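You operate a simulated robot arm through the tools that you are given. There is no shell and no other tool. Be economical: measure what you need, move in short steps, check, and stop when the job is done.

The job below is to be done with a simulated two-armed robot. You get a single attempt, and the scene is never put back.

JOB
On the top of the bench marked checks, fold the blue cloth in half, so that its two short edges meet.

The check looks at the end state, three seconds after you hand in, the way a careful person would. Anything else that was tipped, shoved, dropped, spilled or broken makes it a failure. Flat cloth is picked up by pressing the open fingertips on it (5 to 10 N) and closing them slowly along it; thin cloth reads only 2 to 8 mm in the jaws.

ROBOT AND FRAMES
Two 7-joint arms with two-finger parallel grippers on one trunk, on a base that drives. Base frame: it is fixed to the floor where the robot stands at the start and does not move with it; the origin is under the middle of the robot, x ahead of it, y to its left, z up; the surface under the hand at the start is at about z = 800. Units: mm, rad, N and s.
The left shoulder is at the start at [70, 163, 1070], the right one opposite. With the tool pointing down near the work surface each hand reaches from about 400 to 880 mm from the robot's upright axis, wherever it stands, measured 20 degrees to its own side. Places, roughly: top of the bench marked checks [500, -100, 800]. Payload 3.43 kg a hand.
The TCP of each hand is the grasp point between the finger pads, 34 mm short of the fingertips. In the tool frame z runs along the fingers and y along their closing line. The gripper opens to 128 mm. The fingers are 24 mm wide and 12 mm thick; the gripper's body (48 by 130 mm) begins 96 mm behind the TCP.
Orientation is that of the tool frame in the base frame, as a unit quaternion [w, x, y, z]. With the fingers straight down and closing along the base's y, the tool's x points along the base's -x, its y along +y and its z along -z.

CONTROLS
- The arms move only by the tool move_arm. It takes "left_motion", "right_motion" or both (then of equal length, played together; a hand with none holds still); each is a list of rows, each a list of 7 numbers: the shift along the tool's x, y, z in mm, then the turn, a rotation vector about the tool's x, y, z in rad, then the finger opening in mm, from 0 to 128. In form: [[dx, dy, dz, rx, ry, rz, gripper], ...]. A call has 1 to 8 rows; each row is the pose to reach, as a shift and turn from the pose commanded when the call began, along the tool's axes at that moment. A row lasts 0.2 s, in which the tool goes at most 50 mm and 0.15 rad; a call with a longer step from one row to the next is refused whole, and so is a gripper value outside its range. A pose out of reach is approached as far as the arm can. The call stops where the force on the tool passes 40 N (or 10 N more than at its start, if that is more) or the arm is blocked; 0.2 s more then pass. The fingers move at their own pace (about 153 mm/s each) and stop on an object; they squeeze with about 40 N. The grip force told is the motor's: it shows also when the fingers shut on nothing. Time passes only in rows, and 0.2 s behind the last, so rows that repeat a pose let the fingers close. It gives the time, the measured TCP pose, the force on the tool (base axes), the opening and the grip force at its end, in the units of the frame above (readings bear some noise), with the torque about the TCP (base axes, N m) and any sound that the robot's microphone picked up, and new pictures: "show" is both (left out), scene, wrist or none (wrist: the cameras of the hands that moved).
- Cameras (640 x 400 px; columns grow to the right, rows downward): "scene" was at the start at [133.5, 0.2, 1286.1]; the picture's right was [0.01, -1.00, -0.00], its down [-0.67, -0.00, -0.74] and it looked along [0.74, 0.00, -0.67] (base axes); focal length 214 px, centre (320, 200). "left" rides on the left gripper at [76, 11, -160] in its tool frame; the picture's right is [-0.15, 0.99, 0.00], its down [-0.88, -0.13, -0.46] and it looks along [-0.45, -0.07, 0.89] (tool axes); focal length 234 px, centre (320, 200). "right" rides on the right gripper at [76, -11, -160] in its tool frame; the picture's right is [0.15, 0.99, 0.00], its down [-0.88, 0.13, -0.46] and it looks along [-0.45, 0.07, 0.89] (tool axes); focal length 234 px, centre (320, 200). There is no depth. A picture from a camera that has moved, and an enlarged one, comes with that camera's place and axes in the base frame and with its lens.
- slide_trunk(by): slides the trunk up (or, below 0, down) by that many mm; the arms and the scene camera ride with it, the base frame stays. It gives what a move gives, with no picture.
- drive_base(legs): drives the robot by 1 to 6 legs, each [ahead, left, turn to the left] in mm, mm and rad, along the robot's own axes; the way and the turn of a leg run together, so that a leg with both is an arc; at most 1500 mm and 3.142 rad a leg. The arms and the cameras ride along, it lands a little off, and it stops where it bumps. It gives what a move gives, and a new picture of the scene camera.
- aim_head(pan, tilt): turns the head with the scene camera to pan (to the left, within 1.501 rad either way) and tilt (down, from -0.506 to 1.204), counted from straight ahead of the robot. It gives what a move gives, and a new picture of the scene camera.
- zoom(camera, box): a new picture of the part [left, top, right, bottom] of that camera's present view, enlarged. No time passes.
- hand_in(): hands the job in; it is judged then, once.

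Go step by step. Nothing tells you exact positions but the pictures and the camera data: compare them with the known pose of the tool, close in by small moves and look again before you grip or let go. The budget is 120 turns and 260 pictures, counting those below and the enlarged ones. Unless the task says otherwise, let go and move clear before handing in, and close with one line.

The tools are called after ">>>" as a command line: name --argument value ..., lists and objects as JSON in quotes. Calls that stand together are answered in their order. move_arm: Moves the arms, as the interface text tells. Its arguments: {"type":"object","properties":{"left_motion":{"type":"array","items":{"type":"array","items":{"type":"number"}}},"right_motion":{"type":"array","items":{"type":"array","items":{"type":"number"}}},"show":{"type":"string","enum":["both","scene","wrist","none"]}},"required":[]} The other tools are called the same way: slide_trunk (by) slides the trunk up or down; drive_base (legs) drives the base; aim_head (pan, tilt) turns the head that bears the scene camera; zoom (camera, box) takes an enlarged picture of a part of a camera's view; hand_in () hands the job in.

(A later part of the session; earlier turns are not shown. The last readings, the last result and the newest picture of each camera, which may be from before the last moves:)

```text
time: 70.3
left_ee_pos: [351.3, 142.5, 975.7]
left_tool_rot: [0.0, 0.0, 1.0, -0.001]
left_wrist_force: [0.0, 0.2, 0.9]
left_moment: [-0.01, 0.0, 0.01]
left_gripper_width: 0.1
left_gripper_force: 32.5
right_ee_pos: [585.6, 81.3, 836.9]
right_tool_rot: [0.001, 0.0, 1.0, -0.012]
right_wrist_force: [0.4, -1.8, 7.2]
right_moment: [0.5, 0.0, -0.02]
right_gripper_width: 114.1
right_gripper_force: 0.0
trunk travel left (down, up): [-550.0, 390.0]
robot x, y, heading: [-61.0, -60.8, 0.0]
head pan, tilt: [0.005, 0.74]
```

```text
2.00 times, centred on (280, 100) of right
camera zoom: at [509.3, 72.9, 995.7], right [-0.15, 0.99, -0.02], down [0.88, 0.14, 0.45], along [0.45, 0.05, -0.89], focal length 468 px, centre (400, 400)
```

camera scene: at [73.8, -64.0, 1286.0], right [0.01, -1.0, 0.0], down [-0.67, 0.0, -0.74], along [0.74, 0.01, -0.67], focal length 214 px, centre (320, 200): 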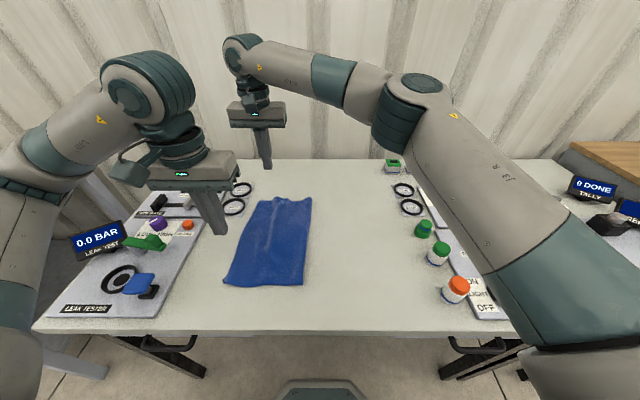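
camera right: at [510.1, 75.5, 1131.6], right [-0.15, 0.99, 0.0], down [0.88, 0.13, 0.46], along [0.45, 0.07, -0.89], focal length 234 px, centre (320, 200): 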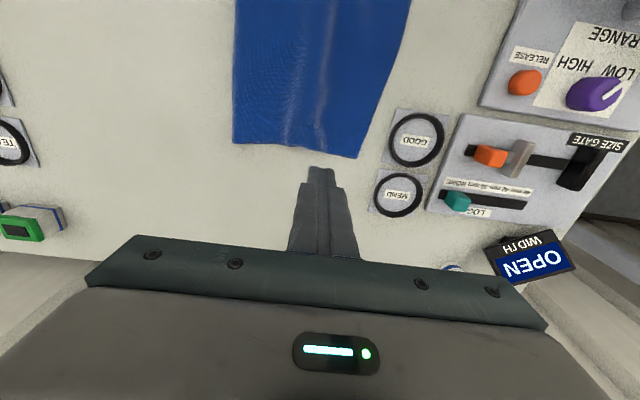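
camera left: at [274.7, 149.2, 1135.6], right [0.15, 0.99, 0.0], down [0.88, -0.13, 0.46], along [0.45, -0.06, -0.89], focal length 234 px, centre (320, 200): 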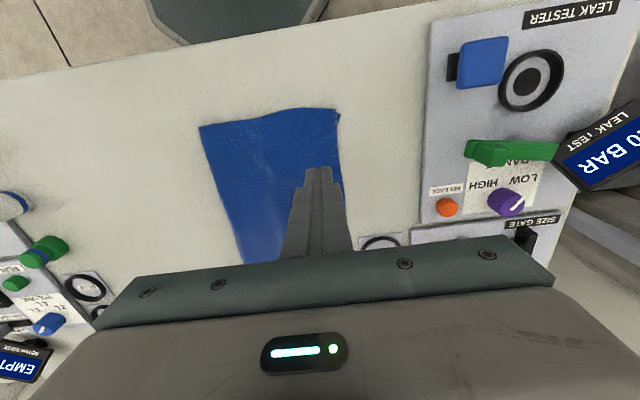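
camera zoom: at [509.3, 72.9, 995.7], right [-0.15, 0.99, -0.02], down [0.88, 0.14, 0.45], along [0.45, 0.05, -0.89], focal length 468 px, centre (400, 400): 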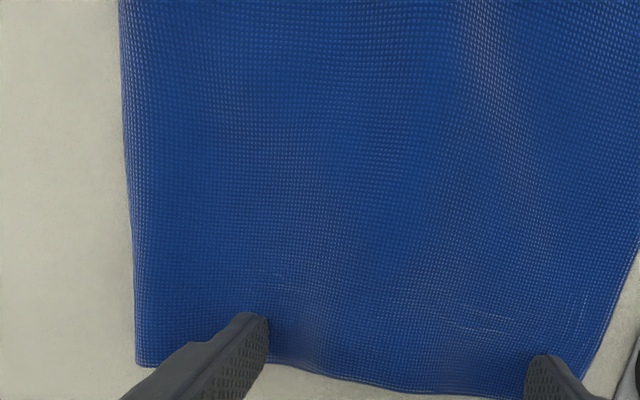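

The far end is flat again. I lift both hands away to the sides and take a full look.

>>> move_arm --right_motion '[[0, 0, -20, -0.012, 0, 0, 115], [0, 0, -60, -0.023, 0, 0, 90], [0, -40, -90, -0.023, 0, 0, 60], [0, -85, -110, -0.023, 0, 0, 60], [0, -130, -130, -0.023, 0, 0, 60], [0, -178, -140, -0.023, 0, 0, 60], [0, -225, -150, -0.023, 0, 0, 60]]' --left_motion '[[0, 10, -10, 0, 0, 0, 0], [0, 30, -20, 0, 0, 0, 0], [0, 60, -30, 0, 0, 0, 0], [0, 95, -40, 0, 0, 0, 0], [0, 130, -50, 0, 0, 0, 0], [0, 160, -50, 0, 0, 0, 0], [0, 190, -50, 0, 0, 0, 0]]'

>>> zoom --camera "scene" --box '[200, 170, 340, 300]'

>>> zoom --camera "left" --box '[0, 40, 320, 240]'

```text
time: 71.9
left_ee_pos: [350.3, 332.0, 1025.0]
left_tool_rot: [0.001, 0.0, 1.0, 0.001]
left_wrist_force: [0.2, 0.7, -0.2]
left_moment: [0.02, -0.01, 0.03]
left_gripper_width: 0.1
left_gripper_force: 32.6
right_ee_pos: [586.5, -140.6, 993.2]
right_tool_rot: [0.0, 0.0, 1.0, -0.001]
right_wrist_force: [0.0, -0.4, 0.1]
right_moment: [-0.02, -0.02, -0.01]
right_gripper_width: 59.9
right_gripper_force: 0.1
trunk travel left (down, up): [-550.0, 390.0]
robot x, y, heading: [-59.7, -55.7, -0.002]
head pan, tilt: [0.005, 0.74]
camera scene: at [72.4, -60.0, 1286.3], right [0.01, -1.0, 0.0], down [-0.67, 0.0, -0.74], along [0.74, 0.01, -0.67], focal length 214 px, centre (320, 200)
camera right: at [509.9, -152.5, 1150.6], right [-0.15, 0.99, 0.0], down [0.88, 0.13, 0.46], along [0.45, 0.07, -0.89], focal length 234 px, centre (320, 200)
camera left: at [273.6, 342.8, 1184.4], right [0.15, 0.99, 0.0], down [0.88, -0.13, 0.46], along [0.45, -0.07, -0.89], focal length 234 px, centre (320, 200)
```

scene: 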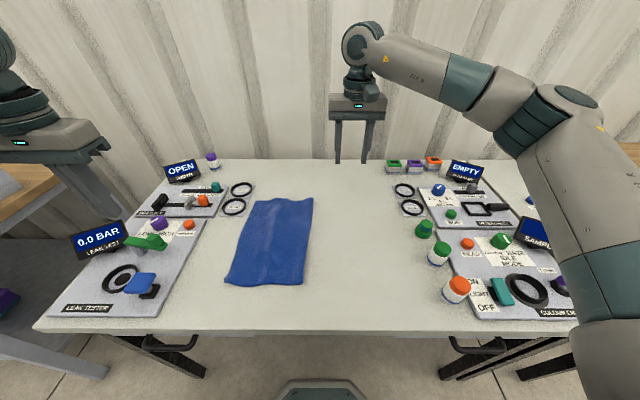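
right: 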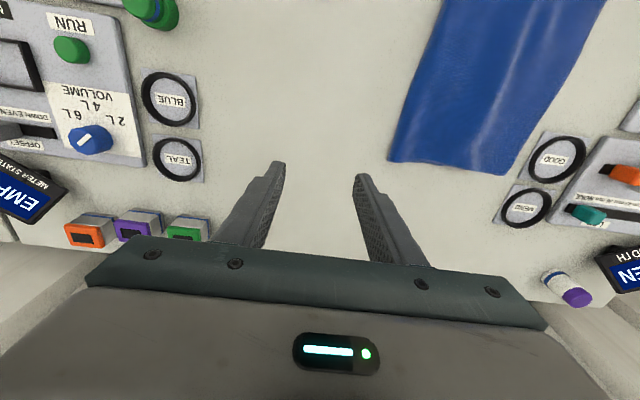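
left: 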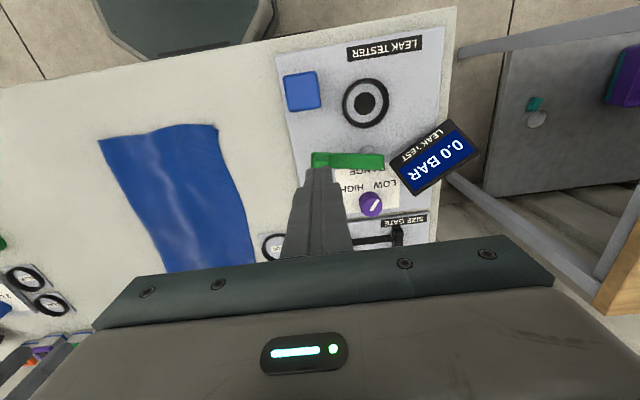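

```text
3.08 times, centred on (270, 235) of scene
camera zoom: at [72.4, -60.0, 1286.3], right [0.01, -1.0, 0.0], down [-0.67, 0.0, -0.74], along [0.74, 0.01, -0.67], focal length 660 px, centre (474, 92)
```

zoom: 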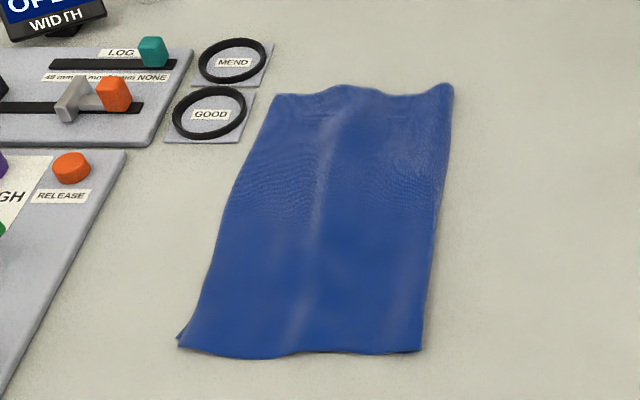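

```text
2.00 times, centred on (160, 140) of left
camera zoom: at [273.6, 342.8, 1184.4], right [0.15, 0.99, 0.0], down [0.88, -0.13, 0.46], along [0.45, -0.07, -0.89], focal length 468 px, centre (640, 320)
```

zoom: 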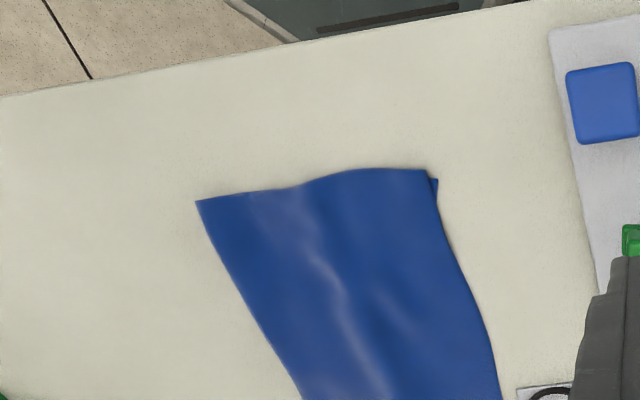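

The fold looks nearly complete. I zoom on the far edges and the left edge to check that the lower layer lines up there.

>>> zoom --camera "right" --box '[370, 60, 570, 190]'

>>> zoom --camera "scene" --box '[220, 180, 330, 245]'

```text
3.08 times, centred on (470, 125) of right
camera zoom: at [509.9, -152.5, 1150.6], right [-0.15, 0.99, 0.0], down [0.88, 0.13, 0.46], along [0.45, 0.07, -0.89], focal length 720 px, centre (-142, 431)
```

zoom: 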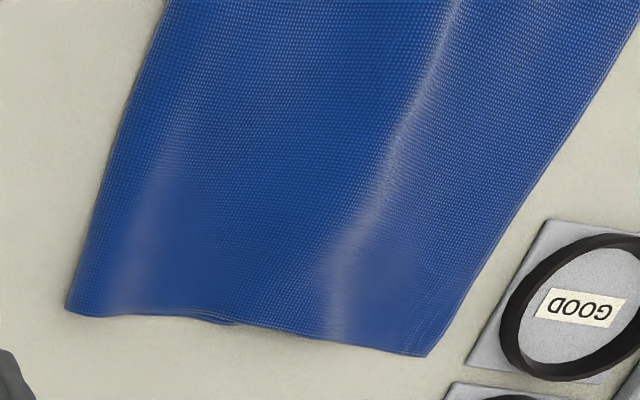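

```text
5.82 times, centred on (275, 212) of scene
camera zoom: at [72.4, -60.0, 1286.3], right [0.01, -1.0, 0.0], down [-0.67, 0.0, -0.74], along [0.74, 0.01, -0.67], focal length 1248 px, centre (582, 127)
```

zoom: 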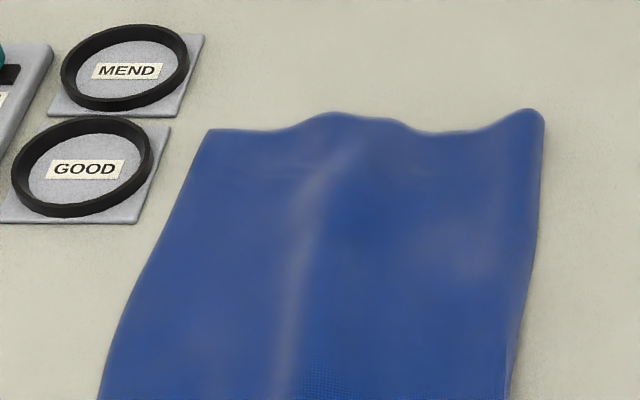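

>>> move_arm --right_motion '[[0, 45, 0, 0, 0, 0, 40], [0, 90, 0, 0, 0, 0, 20], [0, 135, 0, 0, 0, 0, 0], [0, 180, 0, 0, 0, 0, 0], [0, 225, 5, 0, 0, 0, 0], [0, 270, 20, 0, 0, 0, 0], [0, 310, 40, 0, 0, 0, 0], [0, 330, 60, 0, 0, 0, 0]]' --show "wrist"

>>> zoom --camera "right" --box '[140, 60, 340, 190]'

```text
time: 73.7
left_ee_pos: [353.4, 331.1, 1023.9]
left_tool_rot: [0.0, -0.001, 1.0, 0.001]
left_wrist_force: [0.4, 0.0, 0.3]
left_moment: [0.06, 0.02, -0.01]
left_gripper_width: 0.2
left_gripper_force: 32.5
right_ee_pos: [586.8, 163.5, 940.7]
right_tool_rot: [-0.001, 0.0, 1.0, -0.001]
right_wrist_force: [-0.5, -0.8, 0.1]
right_moment: [0.02, 0.02, 0.01]
right_gripper_width: 0.0
right_gripper_force: 33.3
right hand out of reach, approached as far as the arm can: row 8
trunk travel left (down, up): [-550.0, 390.0]
robot x, y, heading: [-61.2, -59.6, 0.002]
head pan, tilt: [0.005, 0.74]
camera right: at [511.4, 152.6, 1098.8], right [-0.15, 0.99, 0.0], down [0.88, 0.13, 0.46], along [0.45, 0.07, -0.89], focal length 234 px, centre (320, 200)
```

right: 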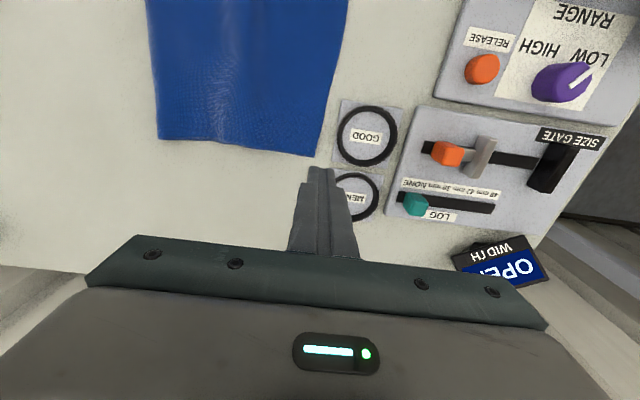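

```text
3.08 times, centred on (240, 125) of right
camera zoom: at [511.4, 152.6, 1098.8], right [-0.15, 0.99, 0.0], down [0.88, 0.13, 0.46], along [0.45, 0.07, -0.89], focal length 720 px, centre (566, 431)
```

zoom: 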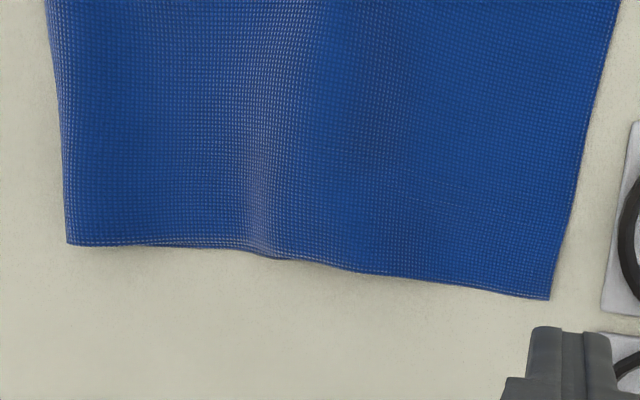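

>>> zoom --camera "right" --box '[240, 60, 350, 165]'

>>> zoom --camera "right" --box '[250, 0, 360, 80]'

```text
3.81 times, centred on (295, 112) of right
camera zoom: at [511.4, 152.6, 1098.8], right [-0.15, 0.99, 0.0], down [0.88, 0.13, 0.46], along [0.45, 0.07, -0.89], focal length 892 px, centre (415, 533)
```

zoom: 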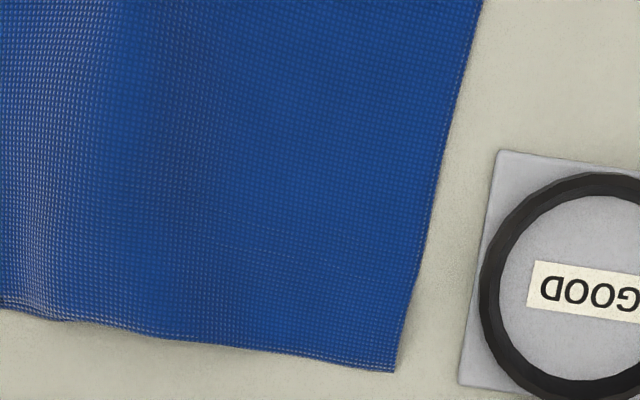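

```text
5.00 times, centred on (305, 40) of right
camera zoom: at [511.4, 152.6, 1098.8], right [-0.15, 0.99, 0.0], down [0.88, 0.13, 0.46], along [0.45, 0.07, -0.89], focal length 1171 px, centre (395, 1000)
```

zoom: 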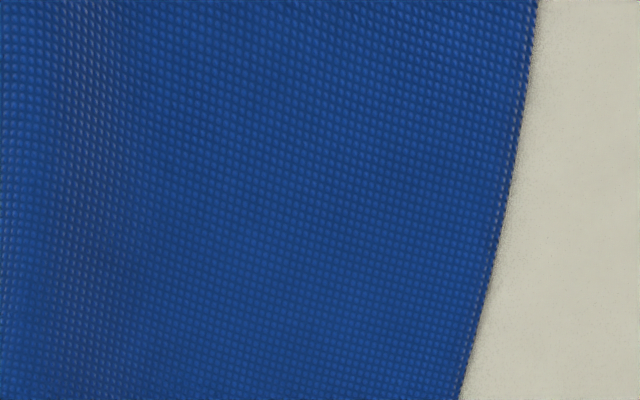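

I can't tell from above whether the lower layer reaches the far edge. I'll probe with a gentle pinch there, since the jaw reading tells one layer (~2 mm) from two (~5 mm).

>>> move_arm --right_motion '[[0, -20, 0, 0, 0, 0, 20], [0, -40, 15, 0, 0, 0, 34], [0, -54, 40, 0, 0, 0, 34], [0, -54, 60, 0, 0, 0, 34]]' --show "wrist"

```text
time: 74.7
left_ee_pos: [352.4, 332.5, 1023.6]
left_tool_rot: [0.001, 0.0, 1.0, 0.0]
left_wrist_force: [0.1, -0.3, -0.3]
left_moment: [-0.02, -0.01, 0.01]
left_gripper_width: 0.2
left_gripper_force: 32.8
right_ee_pos: [587.1, 111.8, 879.6]
right_tool_rot: [-0.001, 0.0, 1.0, -0.001]
right_wrist_force: [-0.2, 0.1, -0.2]
right_moment: [-0.01, -0.02, 0.0]
right_gripper_width: 33.8
right_gripper_force: 0.1
trunk travel left (down, up): [-550.0, 390.0]
robot x, y, heading: [-59.6, -60.8, 0.009]
head pan, tilt: [0.005, 0.74]
camera right: at [510.5, 100.7, 1038.4], right [-0.15, 0.99, 0.0], down [0.88, 0.13, 0.46], along [0.45, 0.07, -0.89], focal length 234 px, centre (320, 200)
```

right: 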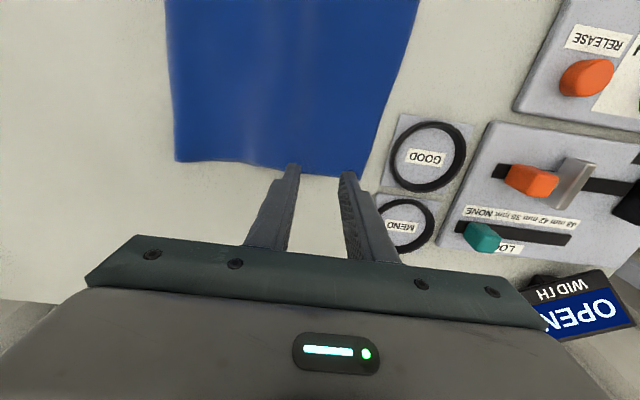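

>>> move_arm --right_motion '[[6, 14, 10, 0, 0, 0, 34], [6, 28, 30, 0, 0, 0, 34], [6, 28, 40, 0, 0, 0, 34], [6, 28, 44, 0, 0, 0, 34], [6, 28, 44.5, 0, 0, 0, 34]]' --show "none"

>>> zoom --camera "right" --box '[180, 60, 400, 200]'

```text
time: 75.9
left_ee_pos: [351.2, 332.8, 1023.7]
left_tool_rot: [0.0, -0.001, 1.0, 0.0]
left_wrist_force: [-0.1, -0.4, -0.3]
left_moment: [0.02, 0.02, -0.01]
left_gripper_width: 0.0
left_gripper_force: 32.2
right_ee_pos: [580.7, 139.6, 835.3]
right_tool_rot: [0.0, -0.001, 1.0, -0.001]
right_wrist_force: [0.1, -0.7, -0.5]
right_moment: [0.0, 0.04, 0.0]
right_gripper_width: 34.0
right_gripper_force: 0.0
trunk travel left (down, up): [-550.0, 390.0]
robot x, y, heading: [-54.6, -55.3, 0.001]
head pan, tilt: [0.005, 0.74]
```

```text
2.86 times, centred on (290, 130) of right
camera zoom: at [504.7, 128.4, 994.7], right [-0.15, 0.99, 0.0], down [0.88, 0.13, 0.46], along [0.45, 0.07, -0.89], focal length 669 px, centre (406, 400)
```

zoom: 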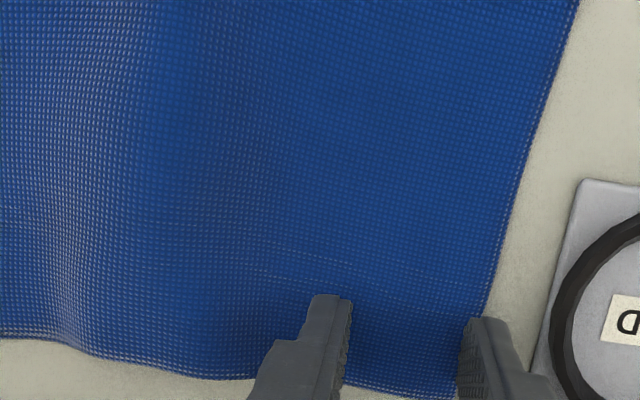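

At z 835.3 there is still no contact, which suggests only one layer here. I press down a touch and pinch to confirm.

>>> move_arm --right_motion '[[0, 0, 1, 0, 0, 0, 34], [0, 0, 1.5, 0, 0, 0, 34], [0, 0, 1.5, 0, 0, 0, 34]]' --show "none"

```text
time: 76.7
left_ee_pos: [352.1, 332.3, 1023.9]
left_tool_rot: [-0.001, -0.001, 1.0, 0.0]
left_wrist_force: [0.0, -0.3, 0.3]
left_moment: [0.02, 0.03, 0.05]
left_gripper_width: 0.1
left_gripper_force: 33.0
right_ee_pos: [581.3, 140.8, 835.5]
right_tool_rot: [0.001, 0.0, 1.0, -0.001]
right_wrist_force: [0.6, 0.2, 7.7]
right_moment: [-0.07, -0.05, 0.02]
right_gripper_width: 34.3
right_gripper_force: 0.0
trunk travel left (down, up): [-550.0, 390.0]
robot x, y, heading: [-57.1, -57.7, 0.002]
head pan, tilt: [0.005, 0.74]
```

>>> move_arm --right_motion '[[0, 0, 0, 0, 0, 0, 30], [0, 0, 0, 0, 0, 0, 26], [0, 0, 0, 0, 0, 0, 22], [0, 0, 0, 0, 0, 0, 17], [0, 0, 0, 0, 0, 0, 12], [0, 0, 0, 0, 0, 0, 8], [0, 0, 0, 0, 0, 0, 4], [0, 0, 0, 0, 0, 0, 0]]' --show "none"

>>> zoom --camera "right" --box '[180, 60, 400, 200]'

```text
time: 78.5
left_ee_pos: [350.3, 332.7, 1024.9]
left_tool_rot: [0.001, 0.0, 1.0, 0.0]
left_wrist_force: [0.3, -0.5, 0.9]
left_moment: [-0.02, 0.02, -0.01]
left_gripper_width: 0.0
left_gripper_force: 33.1
right_ee_pos: [580.6, 140.5, 835.9]
right_tool_rot: [0.0, 0.0, 1.0, -0.001]
right_wrist_force: [0.0, 0.8, 11.9]
right_moment: [-0.01, 0.02, -0.01]
right_gripper_width: 1.6
right_gripper_force: 36.1
trunk travel left (down, up): [-550.0, 390.0]
robot x, y, heading: [-58.8, -58.2, 0.003]
head pan, tilt: [0.005, 0.74]
```

```text
2.86 times, centred on (290, 130) of right
camera zoom: at [504.0, 128.3, 994.0], right [-0.15, 0.99, 0.0], down [0.88, 0.13, 0.46], along [0.45, 0.07, -0.89], focal length 669 px, centre (406, 400)
```

zoom: 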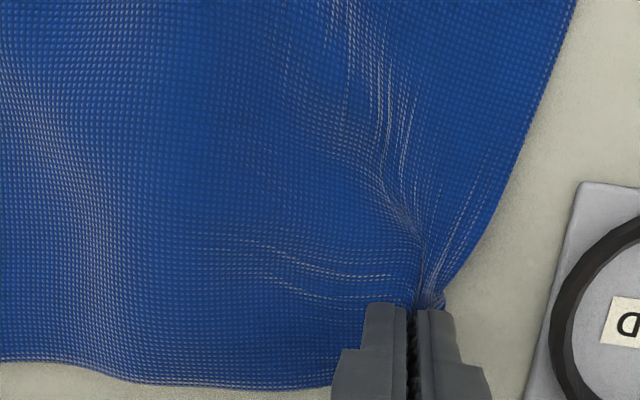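

It reads 1.6 mm, so the right hand holds only the upper layer. I peel this corner up and back to see the lower layer underneath.

>>> move_arm --right_motion '[[0, -5, -25, 0, 0, 0, 0], [0, -15, -55, 0, 0, 0, 0], [0, -35, -85, 0, 0, 0, 0], [0, -65, -105, 0, 0, 0, 0], [0, -100, -115, 0, 0, 0, 0], [0, -130, -115, 0, 0, 0, 0]]'

>>> zoom --camera "right" --box '[200, 0, 480, 180]'

>>> zoom --camera "scene" --box '[200, 160, 340, 300]'

```text
time: 79.9
left_ee_pos: [351.6, 332.6, 1023.7]
left_tool_rot: [0.001, -0.001, 1.0, 0.0]
left_wrist_force: [-0.3, -0.5, -0.4]
left_moment: [0.0, -0.03, 0.02]
left_gripper_width: 0.0
left_gripper_force: 32.7
right_ee_pos: [582.0, 9.4, 949.6]
right_tool_rot: [-0.001, -0.001, 1.0, -0.001]
right_wrist_force: [0.8, -0.3, 0.1]
right_moment: [0.01, 0.0, 0.01]
right_gripper_width: 1.7
right_gripper_force: 36.8
trunk travel left (down, up): [-550.0, 390.0]
robot x, y, heading: [-56.7, -56.9, 0.004]
head pan, tilt: [0.005, 0.74]
camera scene: at [73.7, -60.2, 1286.1], right [0.01, -1.0, 0.0], down [-0.67, 0.0, -0.74], along [0.74, 0.01, -0.67], focal length 214 px, centre (320, 200)
camera right: at [505.8, -2.8, 1108.8], right [-0.15, 0.99, 0.0], down [0.88, 0.13, 0.46], along [0.45, 0.07, -0.89], focal length 234 px, centre (320, 200)
```

scene: 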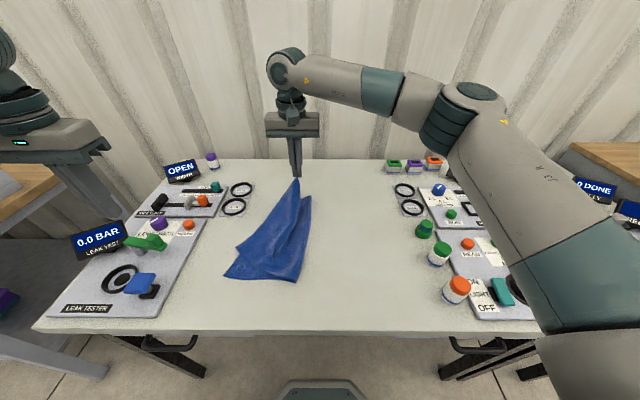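
right: 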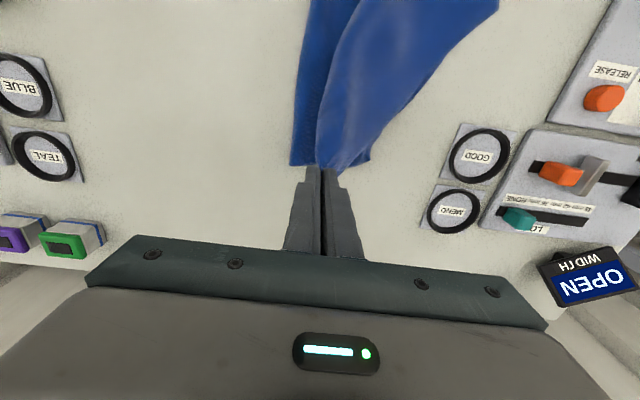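

```text
2.22 times, centred on (340, 90) of right
camera zoom: at [505.8, -2.8, 1108.8], right [-0.15, 0.99, 0.0], down [0.88, 0.13, 0.46], along [0.45, 0.07, -0.89], focal length 520 px, centre (276, 444)
```

zoom: 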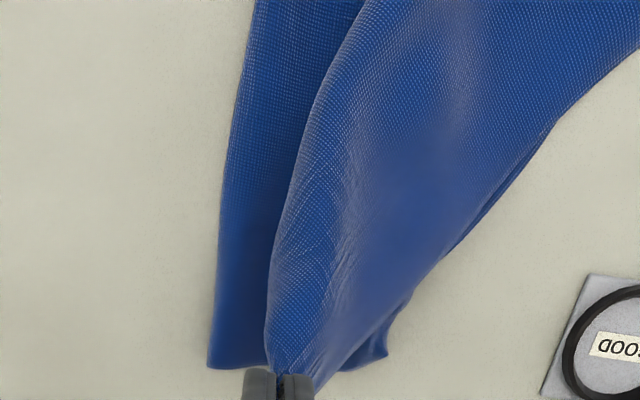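

```text
2.86 times, centred on (270, 230) of scene
camera zoom: at [73.7, -60.2, 1286.1], right [0.01, -1.0, 0.0], down [-0.67, 0.0, -0.74], along [0.74, 0.01, -0.67], focal length 613 px, centre (463, 114)
```

zoom: 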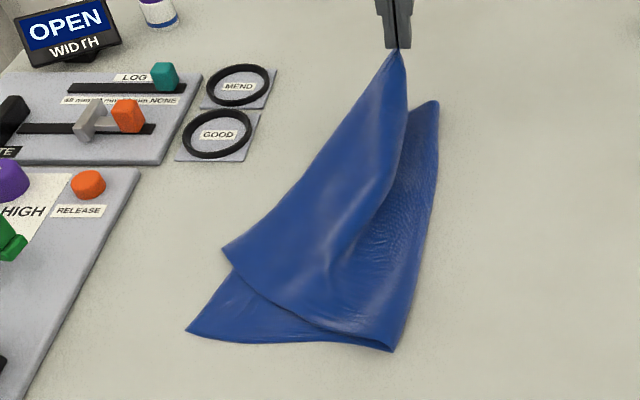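

Peeling pays off: the lower layer's far corner is at y ≈ 78, about 80 mm short. I peel the upper corner further back so the left hand can pull the lower corner out.

>>> move_arm --right_motion '[[0, -30, 0, 0, 0, 0, 0], [0, -60, 5, 0, 0, 0, 0], [0, -90, 15, 0, 0, 0, 0], [0, -115, 30, 0, 0, 0, 0], [0, -135, 50, 0, 0, 0, 0]]'

>>> zoom --camera "right" --box '[240, 0, 600, 200]'

>>> zoom --camera "scene" --box '[200, 160, 340, 300]'

```text
time: 81.1
left_ee_pos: [352.0, 331.4, 1023.8]
left_tool_rot: [0.0, -0.001, 1.0, 0.001]
left_wrist_force: [-0.1, 0.5, 0.0]
left_moment: [-0.02, 0.04, 0.04]
left_gripper_width: 0.1
left_gripper_force: 33.3
right_ee_pos: [580.7, -125.7, 900.9]
right_tool_rot: [0.001, -0.002, 1.0, -0.001]
right_wrist_force: [0.8, 0.4, -0.5]
right_moment: [0.03, -0.04, -0.03]
right_gripper_width: 1.5
right_gripper_force: 36.0
trunk travel left (down, up): [-550.0, 390.0]
robot x, y, heading: [-58.7, -59.2, 0.001]
head pan, tilt: [0.005, 0.74]
camera scene: at [74.0, -59.9, 1286.1], right [0.01, -1.0, 0.0], down [-0.67, 0.0, -0.74], along [0.74, 0.01, -0.67], focal length 214 px, centre (320, 200)
camera right: at [505.2, -137.4, 1059.4], right [-0.15, 0.99, 0.0], down [0.88, 0.13, 0.46], along [0.45, 0.07, -0.89], focal length 234 px, centre (320, 200)
```

scene: 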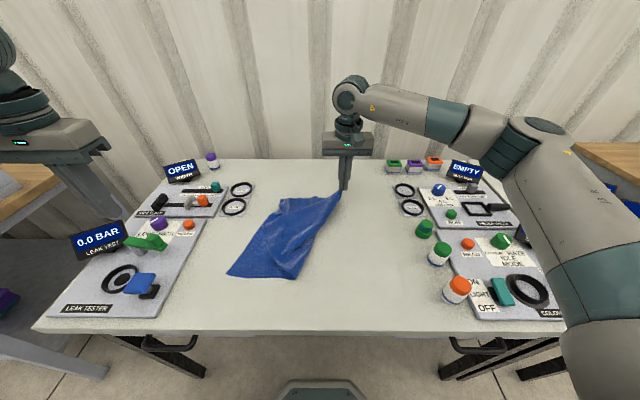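
right: 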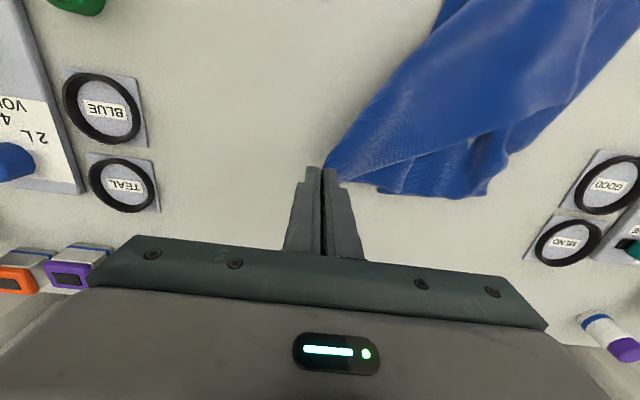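

```text
1.78 times, centred on (420, 100) of right
camera zoom: at [505.2, -137.4, 1059.4], right [-0.15, 0.99, 0.0], down [0.88, 0.13, 0.46], along [0.45, 0.07, -0.89], focal length 416 px, centre (142, 378)
```

zoom: 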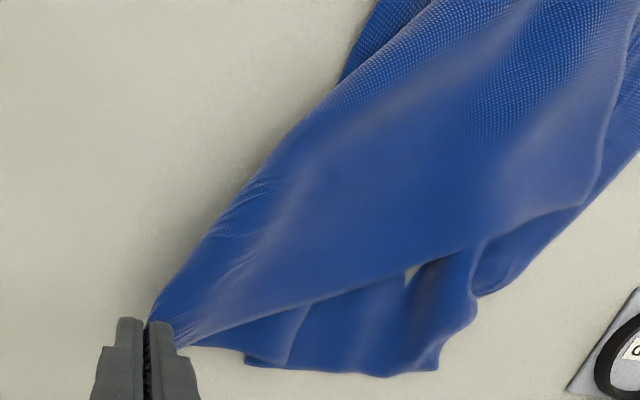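

```text
2.86 times, centred on (270, 230) of scene
camera zoom: at [74.0, -59.9, 1286.1], right [0.01, -1.0, 0.0], down [-0.67, 0.0, -0.74], along [0.74, 0.01, -0.67], focal length 613 px, centre (463, 114)
```

zoom: 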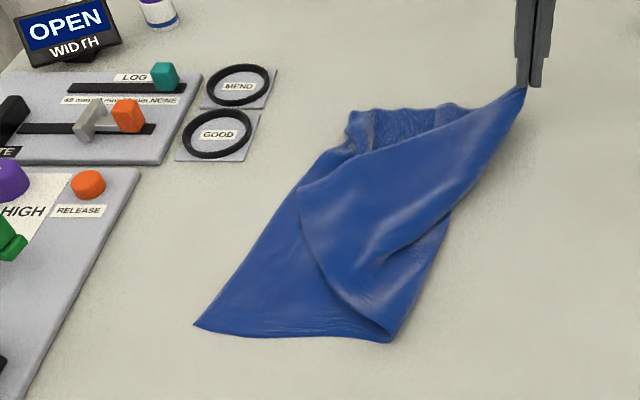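

The lower far corner region is visible and puckered. I bring the left hand over it for a close look.

>>> move_arm --left_motion '[[-20, -20, 0, 0, 0, 0, 20], [-45, -42, 0, 0, 0, 0, 40], [-70, -65, 0, 0, 0, 0, 60], [-95, -88, 5, 0, 0, 0, 60], [-120, -110, 10, 0, 0, 0, 60], [-145, -135, 20, 0, 0, 0, 60], [-170, -160, 40, 0, 0, 0, 60], [-185, -180, 65, 0, 0, 0, 60]]' --show "wrist"

>>> zoom --camera "left" --box '[120, 0, 400, 200]'

```text
time: 82.9
left_ee_pos: [538.2, 152.0, 959.5]
left_tool_rot: [0.0, -0.001, 1.0, -0.001]
left_wrist_force: [0.7, 0.4, 0.2]
left_moment: [0.0, 0.01, -0.02]
left_gripper_width: 60.2
left_gripper_force: 0.1
right_ee_pos: [583.2, -124.7, 900.8]
right_tool_rot: [0.0, -0.001, 1.0, -0.001]
right_wrist_force: [0.1, 0.4, -0.6]
right_moment: [0.04, 0.0, -0.02]
right_gripper_width: 2.1
right_gripper_force: 36.2
trunk travel left (down, up): [-550.0, 390.0]
robot x, y, heading: [-57.5, -58.5, 0.005]
head pan, tilt: [0.005, 0.74]
camera left: at [461.3, 162.7, 1119.3], right [0.14, 0.99, 0.0], down [0.88, -0.13, 0.46], along [0.45, -0.07, -0.89], focal length 234 px, centre (320, 200)
```

left: 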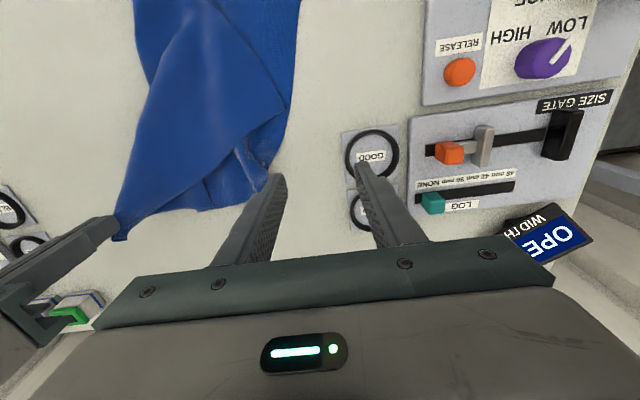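

```text
2.00 times, centred on (260, 100) of left
camera zoom: at [461.3, 162.7, 1119.3], right [0.14, 0.99, 0.0], down [0.88, -0.13, 0.46], along [0.45, -0.07, -0.89], focal length 468 px, centre (440, 400)
```

zoom: 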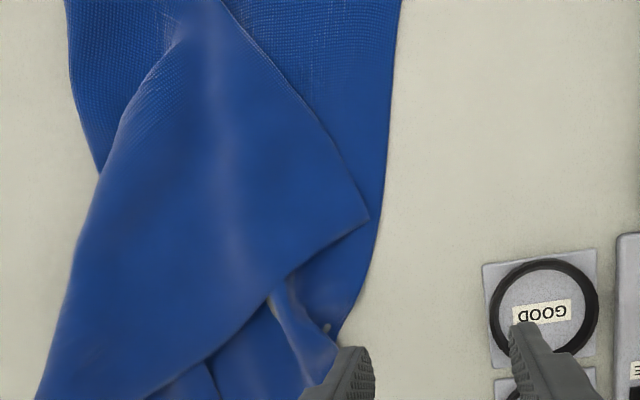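

>>> move_arm --right_motion '[[0, -20, 8, 0, 0, 0, 0], [0, -40, 18, 0, 0, 0, 0], [0, -58, 30, 0, 0, 0, 0], [0, -70, 42, 0, 0, 0, 0]]' --left_motion '[[0, 10, 0, 0, 0, 0, 40], [0, 20, 0, 0, 0, 0, 20], [0, 30, 0, 0, 0, 0, 0], [0, 30, 0, 0, 0, 0, 0]]'

>>> zoom --camera "left" --box '[60, 0, 340, 220]'

>>> zoom --camera "right" --box '[280, 0, 640, 220]'

```text
time: 83.9
left_ee_pos: [536.4, 183.4, 960.0]
left_tool_rot: [0.001, -0.001, 1.0, 0.0]
left_wrist_force: [-0.4, -0.5, -0.5]
left_moment: [-0.02, 0.04, -0.03]
left_gripper_width: 0.0
left_gripper_force: 33.4
right_ee_pos: [582.1, -195.4, 858.3]
right_tool_rot: [0.001, 0.0, 1.0, -0.001]
right_wrist_force: [-0.5, -0.1, -0.9]
right_moment: [0.04, -0.01, -0.03]
right_gripper_width: 1.7
right_gripper_force: 36.9
trunk travel left (down, up): [-550.0, 390.0]
robot x, y, heading: [-59.3, -58.5, 0.002]
head pan, tilt: [0.005, 0.74]
camera scene: at [74.0, -59.9, 1286.1], right [0.01, -1.0, 0.0], down [-0.67, 0.0, -0.74], along [0.74, 0.01, -0.67], focal length 214 px, centre (320, 200)
camera right: at [505.8, -207.2, 1016.3], right [-0.15, 0.99, 0.0], down [0.88, 0.13, 0.46], along [0.45, 0.07, -0.89], focal length 234 px, centre (320, 200)
camera left: at [460.2, 193.3, 1119.7], right [0.15, 0.99, 0.0], down [0.88, -0.13, 0.46], along [0.45, -0.07, -0.89], focal length 234 px, centre (320, 200)
```

scene: 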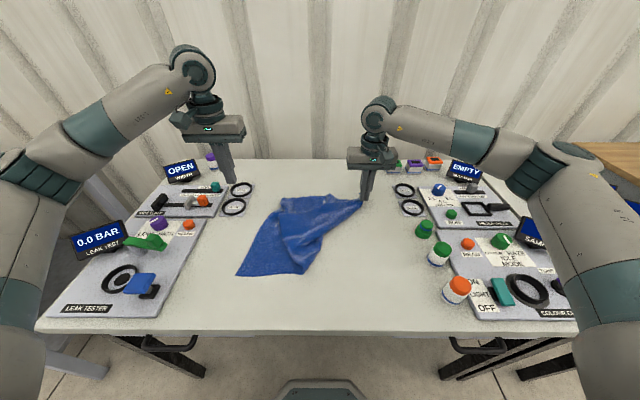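
right: 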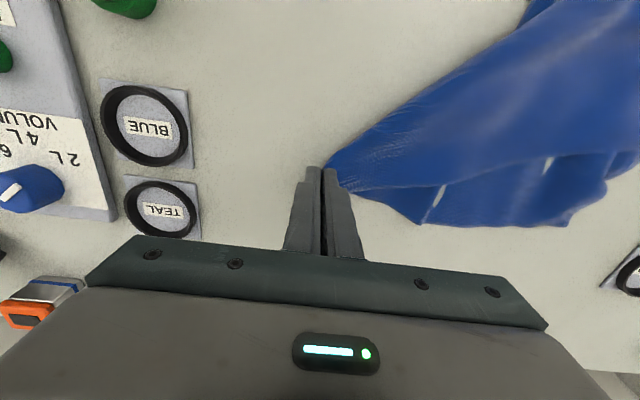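
left: 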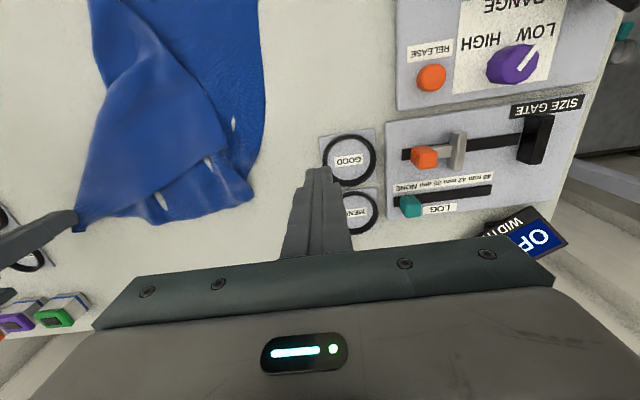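

```text
1.82 times, centred on (200, 110) of left
camera zoom: at [460.2, 193.3, 1119.7], right [0.15, 0.99, 0.0], down [0.88, -0.13, 0.46], along [0.45, -0.07, -0.89], focal length 426 px, centre (538, 364)
```

zoom: 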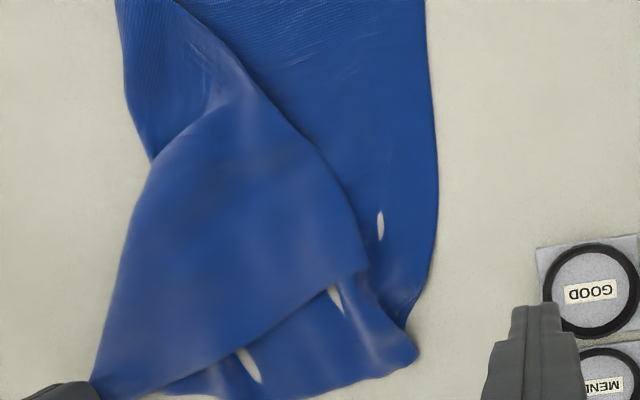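

```text
1.78 times, centred on (460, 110) of right
camera zoom: at [505.8, -207.2, 1016.3], right [-0.15, 0.99, 0.0], down [0.88, 0.13, 0.46], along [0.45, 0.07, -0.89], focal length 416 px, centre (71, 360)
```

zoom: 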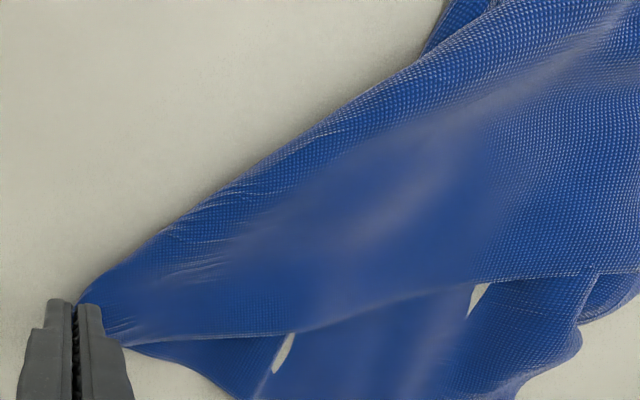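

The far edge of the lower layer still has pleats, with its corner near (600, 67). Keeping the upper corner held on the right, I'll press the left fingertips on the lower far corner and drag it outward to pull the far edge straight.

>>> move_arm --left_motion '[[-15, -30, 10, 0, 0, 0, 0], [-30, -60, 25, 0, 0, 0, 0], [-45, -95, 45, 0, 0, 0, 0], [-50, -125, 70, 0, 0, 0, 0], [-50, -127, 95, 0, 0, 0, 0], [-50, -127, 112, 0, 0, 0, 0]]' --show "none"

>>> zoom --camera "left" --box '[180, 20, 440, 200]'

>>> zoom --camera "right" --box '[380, 20, 640, 240]'

```text
time: 85.3
left_ee_pos: [585.7, 54.9, 847.0]
left_tool_rot: [-0.001, -0.001, 1.0, 0.0]
left_wrist_force: [0.2, 0.4, 0.3]
left_moment: [0.02, 0.02, 0.01]
left_gripper_width: 0.1
left_gripper_force: 33.0
right_ee_pos: [581.0, -194.3, 858.7]
right_tool_rot: [0.0, 0.0, 1.0, -0.001]
right_wrist_force: [0.3, 0.1, 0.0]
right_moment: [0.04, 0.02, 0.0]
right_gripper_width: 1.7
right_gripper_force: 36.7
trunk travel left (down, up): [-550.0, 390.0]
robot x, y, heading: [-59.1, -60.5, 0.001]
head pan, tilt: [0.005, 0.74]
```

```text
2.22 times, centred on (310, 110) of left
camera zoom: at [509.3, 66.0, 1007.3], right [0.15, 0.99, 0.0], down [0.88, -0.13, 0.46], along [0.45, -0.07, -0.89], focal length 520 px, centre (342, 400)
```

zoom: 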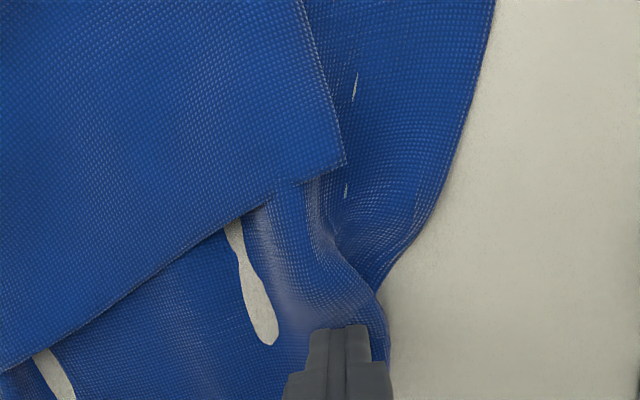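

```text
1.82 times, centred on (510, 130) of right
camera zoom: at [505.7, -206.6, 1016.6], right [-0.15, 0.99, 0.0], down [0.88, 0.13, 0.46], along [0.45, 0.07, -0.89], focal length 426 px, centre (-26, 327)
```

zoom: 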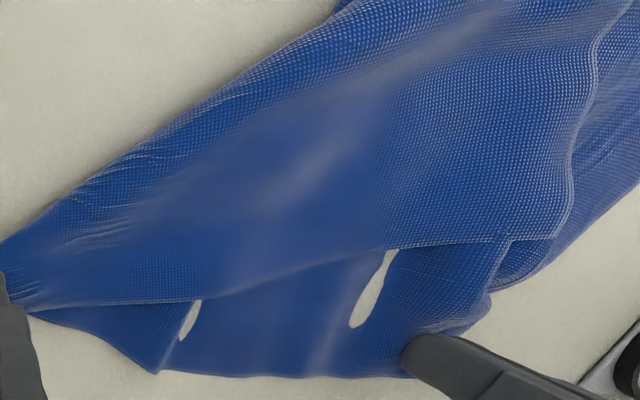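

I now read the picture correctly: the whole upper half has mostly been unfolded to the right by the peel, and the lower half's far corner is near my left finger. I press there and drag it outward to straighten the far edge.

>>> move_arm --left_motion '[[-4, 3, 6, 0, 0, 0, 0], [-4, 3, 9, 0, 0, 0, 0], [-4, 3, 10.5, 0, 0, 0, 0], [-4, 3, 10.5, 0, 0, 0, 0]]' --show "none"

```text
time: 86.3
left_ee_pos: [591.0, 58.8, 838.6]
left_tool_rot: [0.0, -0.001, 1.0, 0.0]
left_wrist_force: [1.0, -0.9, 3.5]
left_moment: [0.01, 0.01, -0.01]
left_gripper_width: 0.0
left_gripper_force: 33.5
right_ee_pos: [582.2, -194.5, 858.1]
right_tool_rot: [0.001, 0.001, 1.0, -0.001]
right_wrist_force: [-0.8, 0.4, -0.3]
right_moment: [0.03, -0.01, -0.01]
right_gripper_width: 1.9
right_gripper_force: 37.2
trunk travel left (down, up): [-550.0, 390.0]
robot x, y, heading: [-61.3, -61.3, 0.002]
head pan, tilt: [0.005, 0.74]
```

>>> move_arm --left_motion '[[0, 8, 0.8, 0, 0, 0, 0], [0, 18, 1, 0, 0, 0, 0], [0, 28, 1.2, 0, 0, 0, 0], [0, 40, 1.5, 0, 0, 0, 0], [0, 52, 1.8, 0, 0, 0, 0], [0, 64, 2, 0, 0, 0, 0], [0, 76, 2.2, 0, 0, 0, 0], [0, 88, 2.4, 0, 0, 0, 0]]'

>>> zoom --camera "left" --box '[140, 20, 440, 200]'

>>> zoom --camera "right" --box '[300, 0, 640, 240]'

```text
time: 88.1
left_ee_pos: [589.8, 148.3, 834.0]
left_tool_rot: [0.0, 0.0, 1.0, 0.001]
left_wrist_force: [-0.4, -2.6, 2.7]
left_moment: [-0.1, -0.01, -0.03]
left_gripper_width: 0.0
left_gripper_force: 32.8
right_ee_pos: [581.3, -195.4, 857.3]
right_tool_rot: [0.0, -0.001, 1.0, -0.002]
right_wrist_force: [-0.4, -0.2, 0.4]
right_moment: [0.03, 0.0, -0.02]
right_gripper_width: 1.9
right_gripper_force: 36.3
trunk travel left (down, up): [-550.0, 390.0]
robot x, y, heading: [-60.0, -60.5, -0.001]
head pan, tilt: [0.005, 0.74]
camera scene: at [73.2, -59.7, 1286.0], right [0.01, -1.0, 0.0], down [-0.67, 0.0, -0.74], along [0.74, 0.01, -0.67], focal length 214 px, centre (320, 200)
camera left: at [513.8, 157.5, 993.7], right [0.15, 0.99, 0.0], down [0.88, -0.13, 0.45], along [0.45, -0.06, -0.89], focal length 234 px, centre (320, 200)
```

scene: 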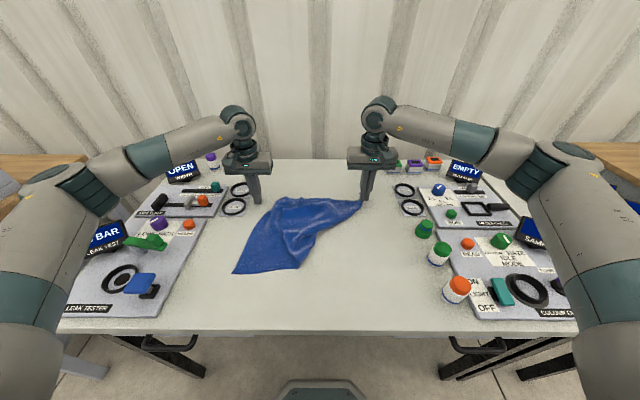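
left: 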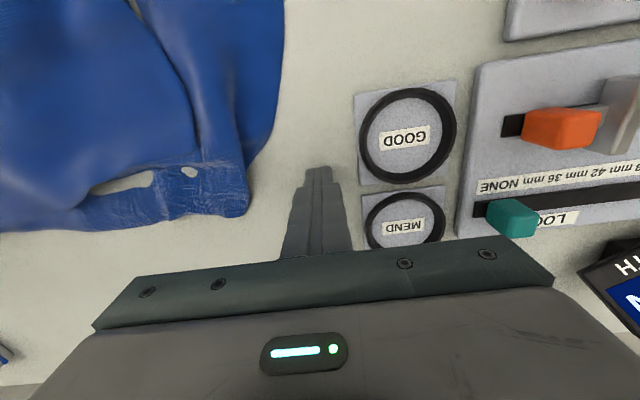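

```text
2.13 times, centred on (290, 110) of left
camera zoom: at [513.8, 157.5, 993.7], right [0.15, 0.99, 0.0], down [0.88, -0.13, 0.45], along [0.45, -0.06, -0.89], focal length 500 px, centre (384, 392)
```

zoom: 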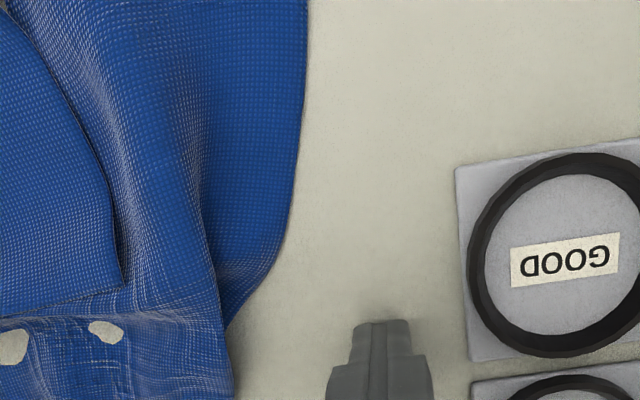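

```text
1.67 times, centred on (470, 120) of right
camera zoom: at [505.3, -207.3, 1016.6], right [-0.15, 0.99, 0.0], down [0.88, 0.13, 0.46], along [0.45, 0.06, -0.89], focal length 390 px, centre (70, 333)
```

zoom: 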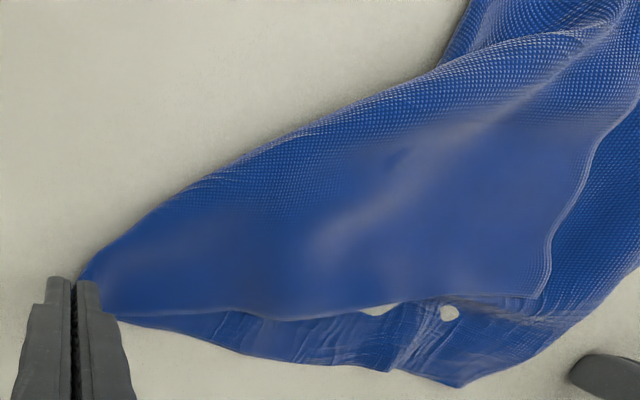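

The finger slipped off; the corner strip is tucked behind a pleat. I'll press on the flat single-layer area of the lower sheet just beside that pleat, at about (543, 93), and drag it outward and away to pull the pleat open.

>>> move_arm --left_motion '[[0, 0, -20, 0, 0, 0, 0], [20, -25, -25, 0, 0, 0, 0], [45, -54, -20, 0, 0, 0, 0], [45, -54, -5, 0, 0, 0, 0], [45, -54, -1, 0, 0, 0, 0], [45, -54, 0, 0, 0, 0, 0]]' --show "none"

>>> zoom --camera "left" --box '[140, 20, 440, 200]'

```text
time: 89.5
left_ee_pos: [547.7, 92.5, 837.1]
left_tool_rot: [0.002, -0.001, 1.0, -0.001]
left_wrist_force: [-0.6, 0.3, 12.2]
left_moment: [-0.09, -0.08, 0.02]
left_gripper_width: 0.2
left_gripper_force: 33.3
right_ee_pos: [581.2, -195.6, 859.3]
right_tool_rot: [0.0, 0.0, 1.0, -0.001]
right_wrist_force: [-0.3, -0.6, 1.1]
right_moment: [0.01, -0.03, -0.03]
right_gripper_width: 1.8
right_gripper_force: 36.7
trunk travel left (down, up): [-550.0, 390.0]
robot x, y, heading: [-60.5, -62.0, 0.0]
head pan, tilt: [0.005, 0.74]
```

```text
2.13 times, centred on (290, 110) of left
camera zoom: at [468.6, 103.3, 996.0], right [0.14, 0.99, 0.0], down [0.88, -0.13, 0.46], along [0.45, -0.07, -0.89], focal length 500 px, centre (384, 392)
```

zoom: 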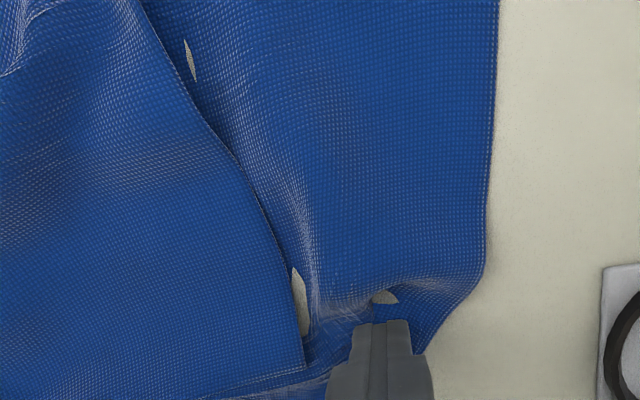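

>>> move_arm --left_motion '[[0, 0, -12, 0, 0, 0, 0], [30, 20, -12, 0, 0, 0, 0], [30, 20, -2, 0, 0, 0, 0], [30, 20, 1, 0, 0, 0, 0], [30, 20, 1, 0, 0, 0, 0]]' --show "none"

```text
time: 90.7
left_ee_pos: [515.3, 112.0, 834.7]
left_tool_rot: [0.002, 0.0, 1.0, 0.0]
left_wrist_force: [2.6, 2.0, 18.5]
left_moment: [-0.12, -0.21, 0.02]
left_gripper_width: 0.2
left_gripper_force: 33.3
right_ee_pos: [580.4, -195.0, 859.4]
right_tool_rot: [0.001, 0.001, 1.0, -0.001]
right_wrist_force: [-1.3, -0.8, -0.2]
right_moment: [0.0, 0.01, -0.01]
right_gripper_width: 1.7
right_gripper_force: 36.5
trunk travel left (down, up): [-550.0, 390.0]
robot x, y, heading: [-62.8, -58.6, -0.001]
head pan, tilt: [0.005, 0.74]
```

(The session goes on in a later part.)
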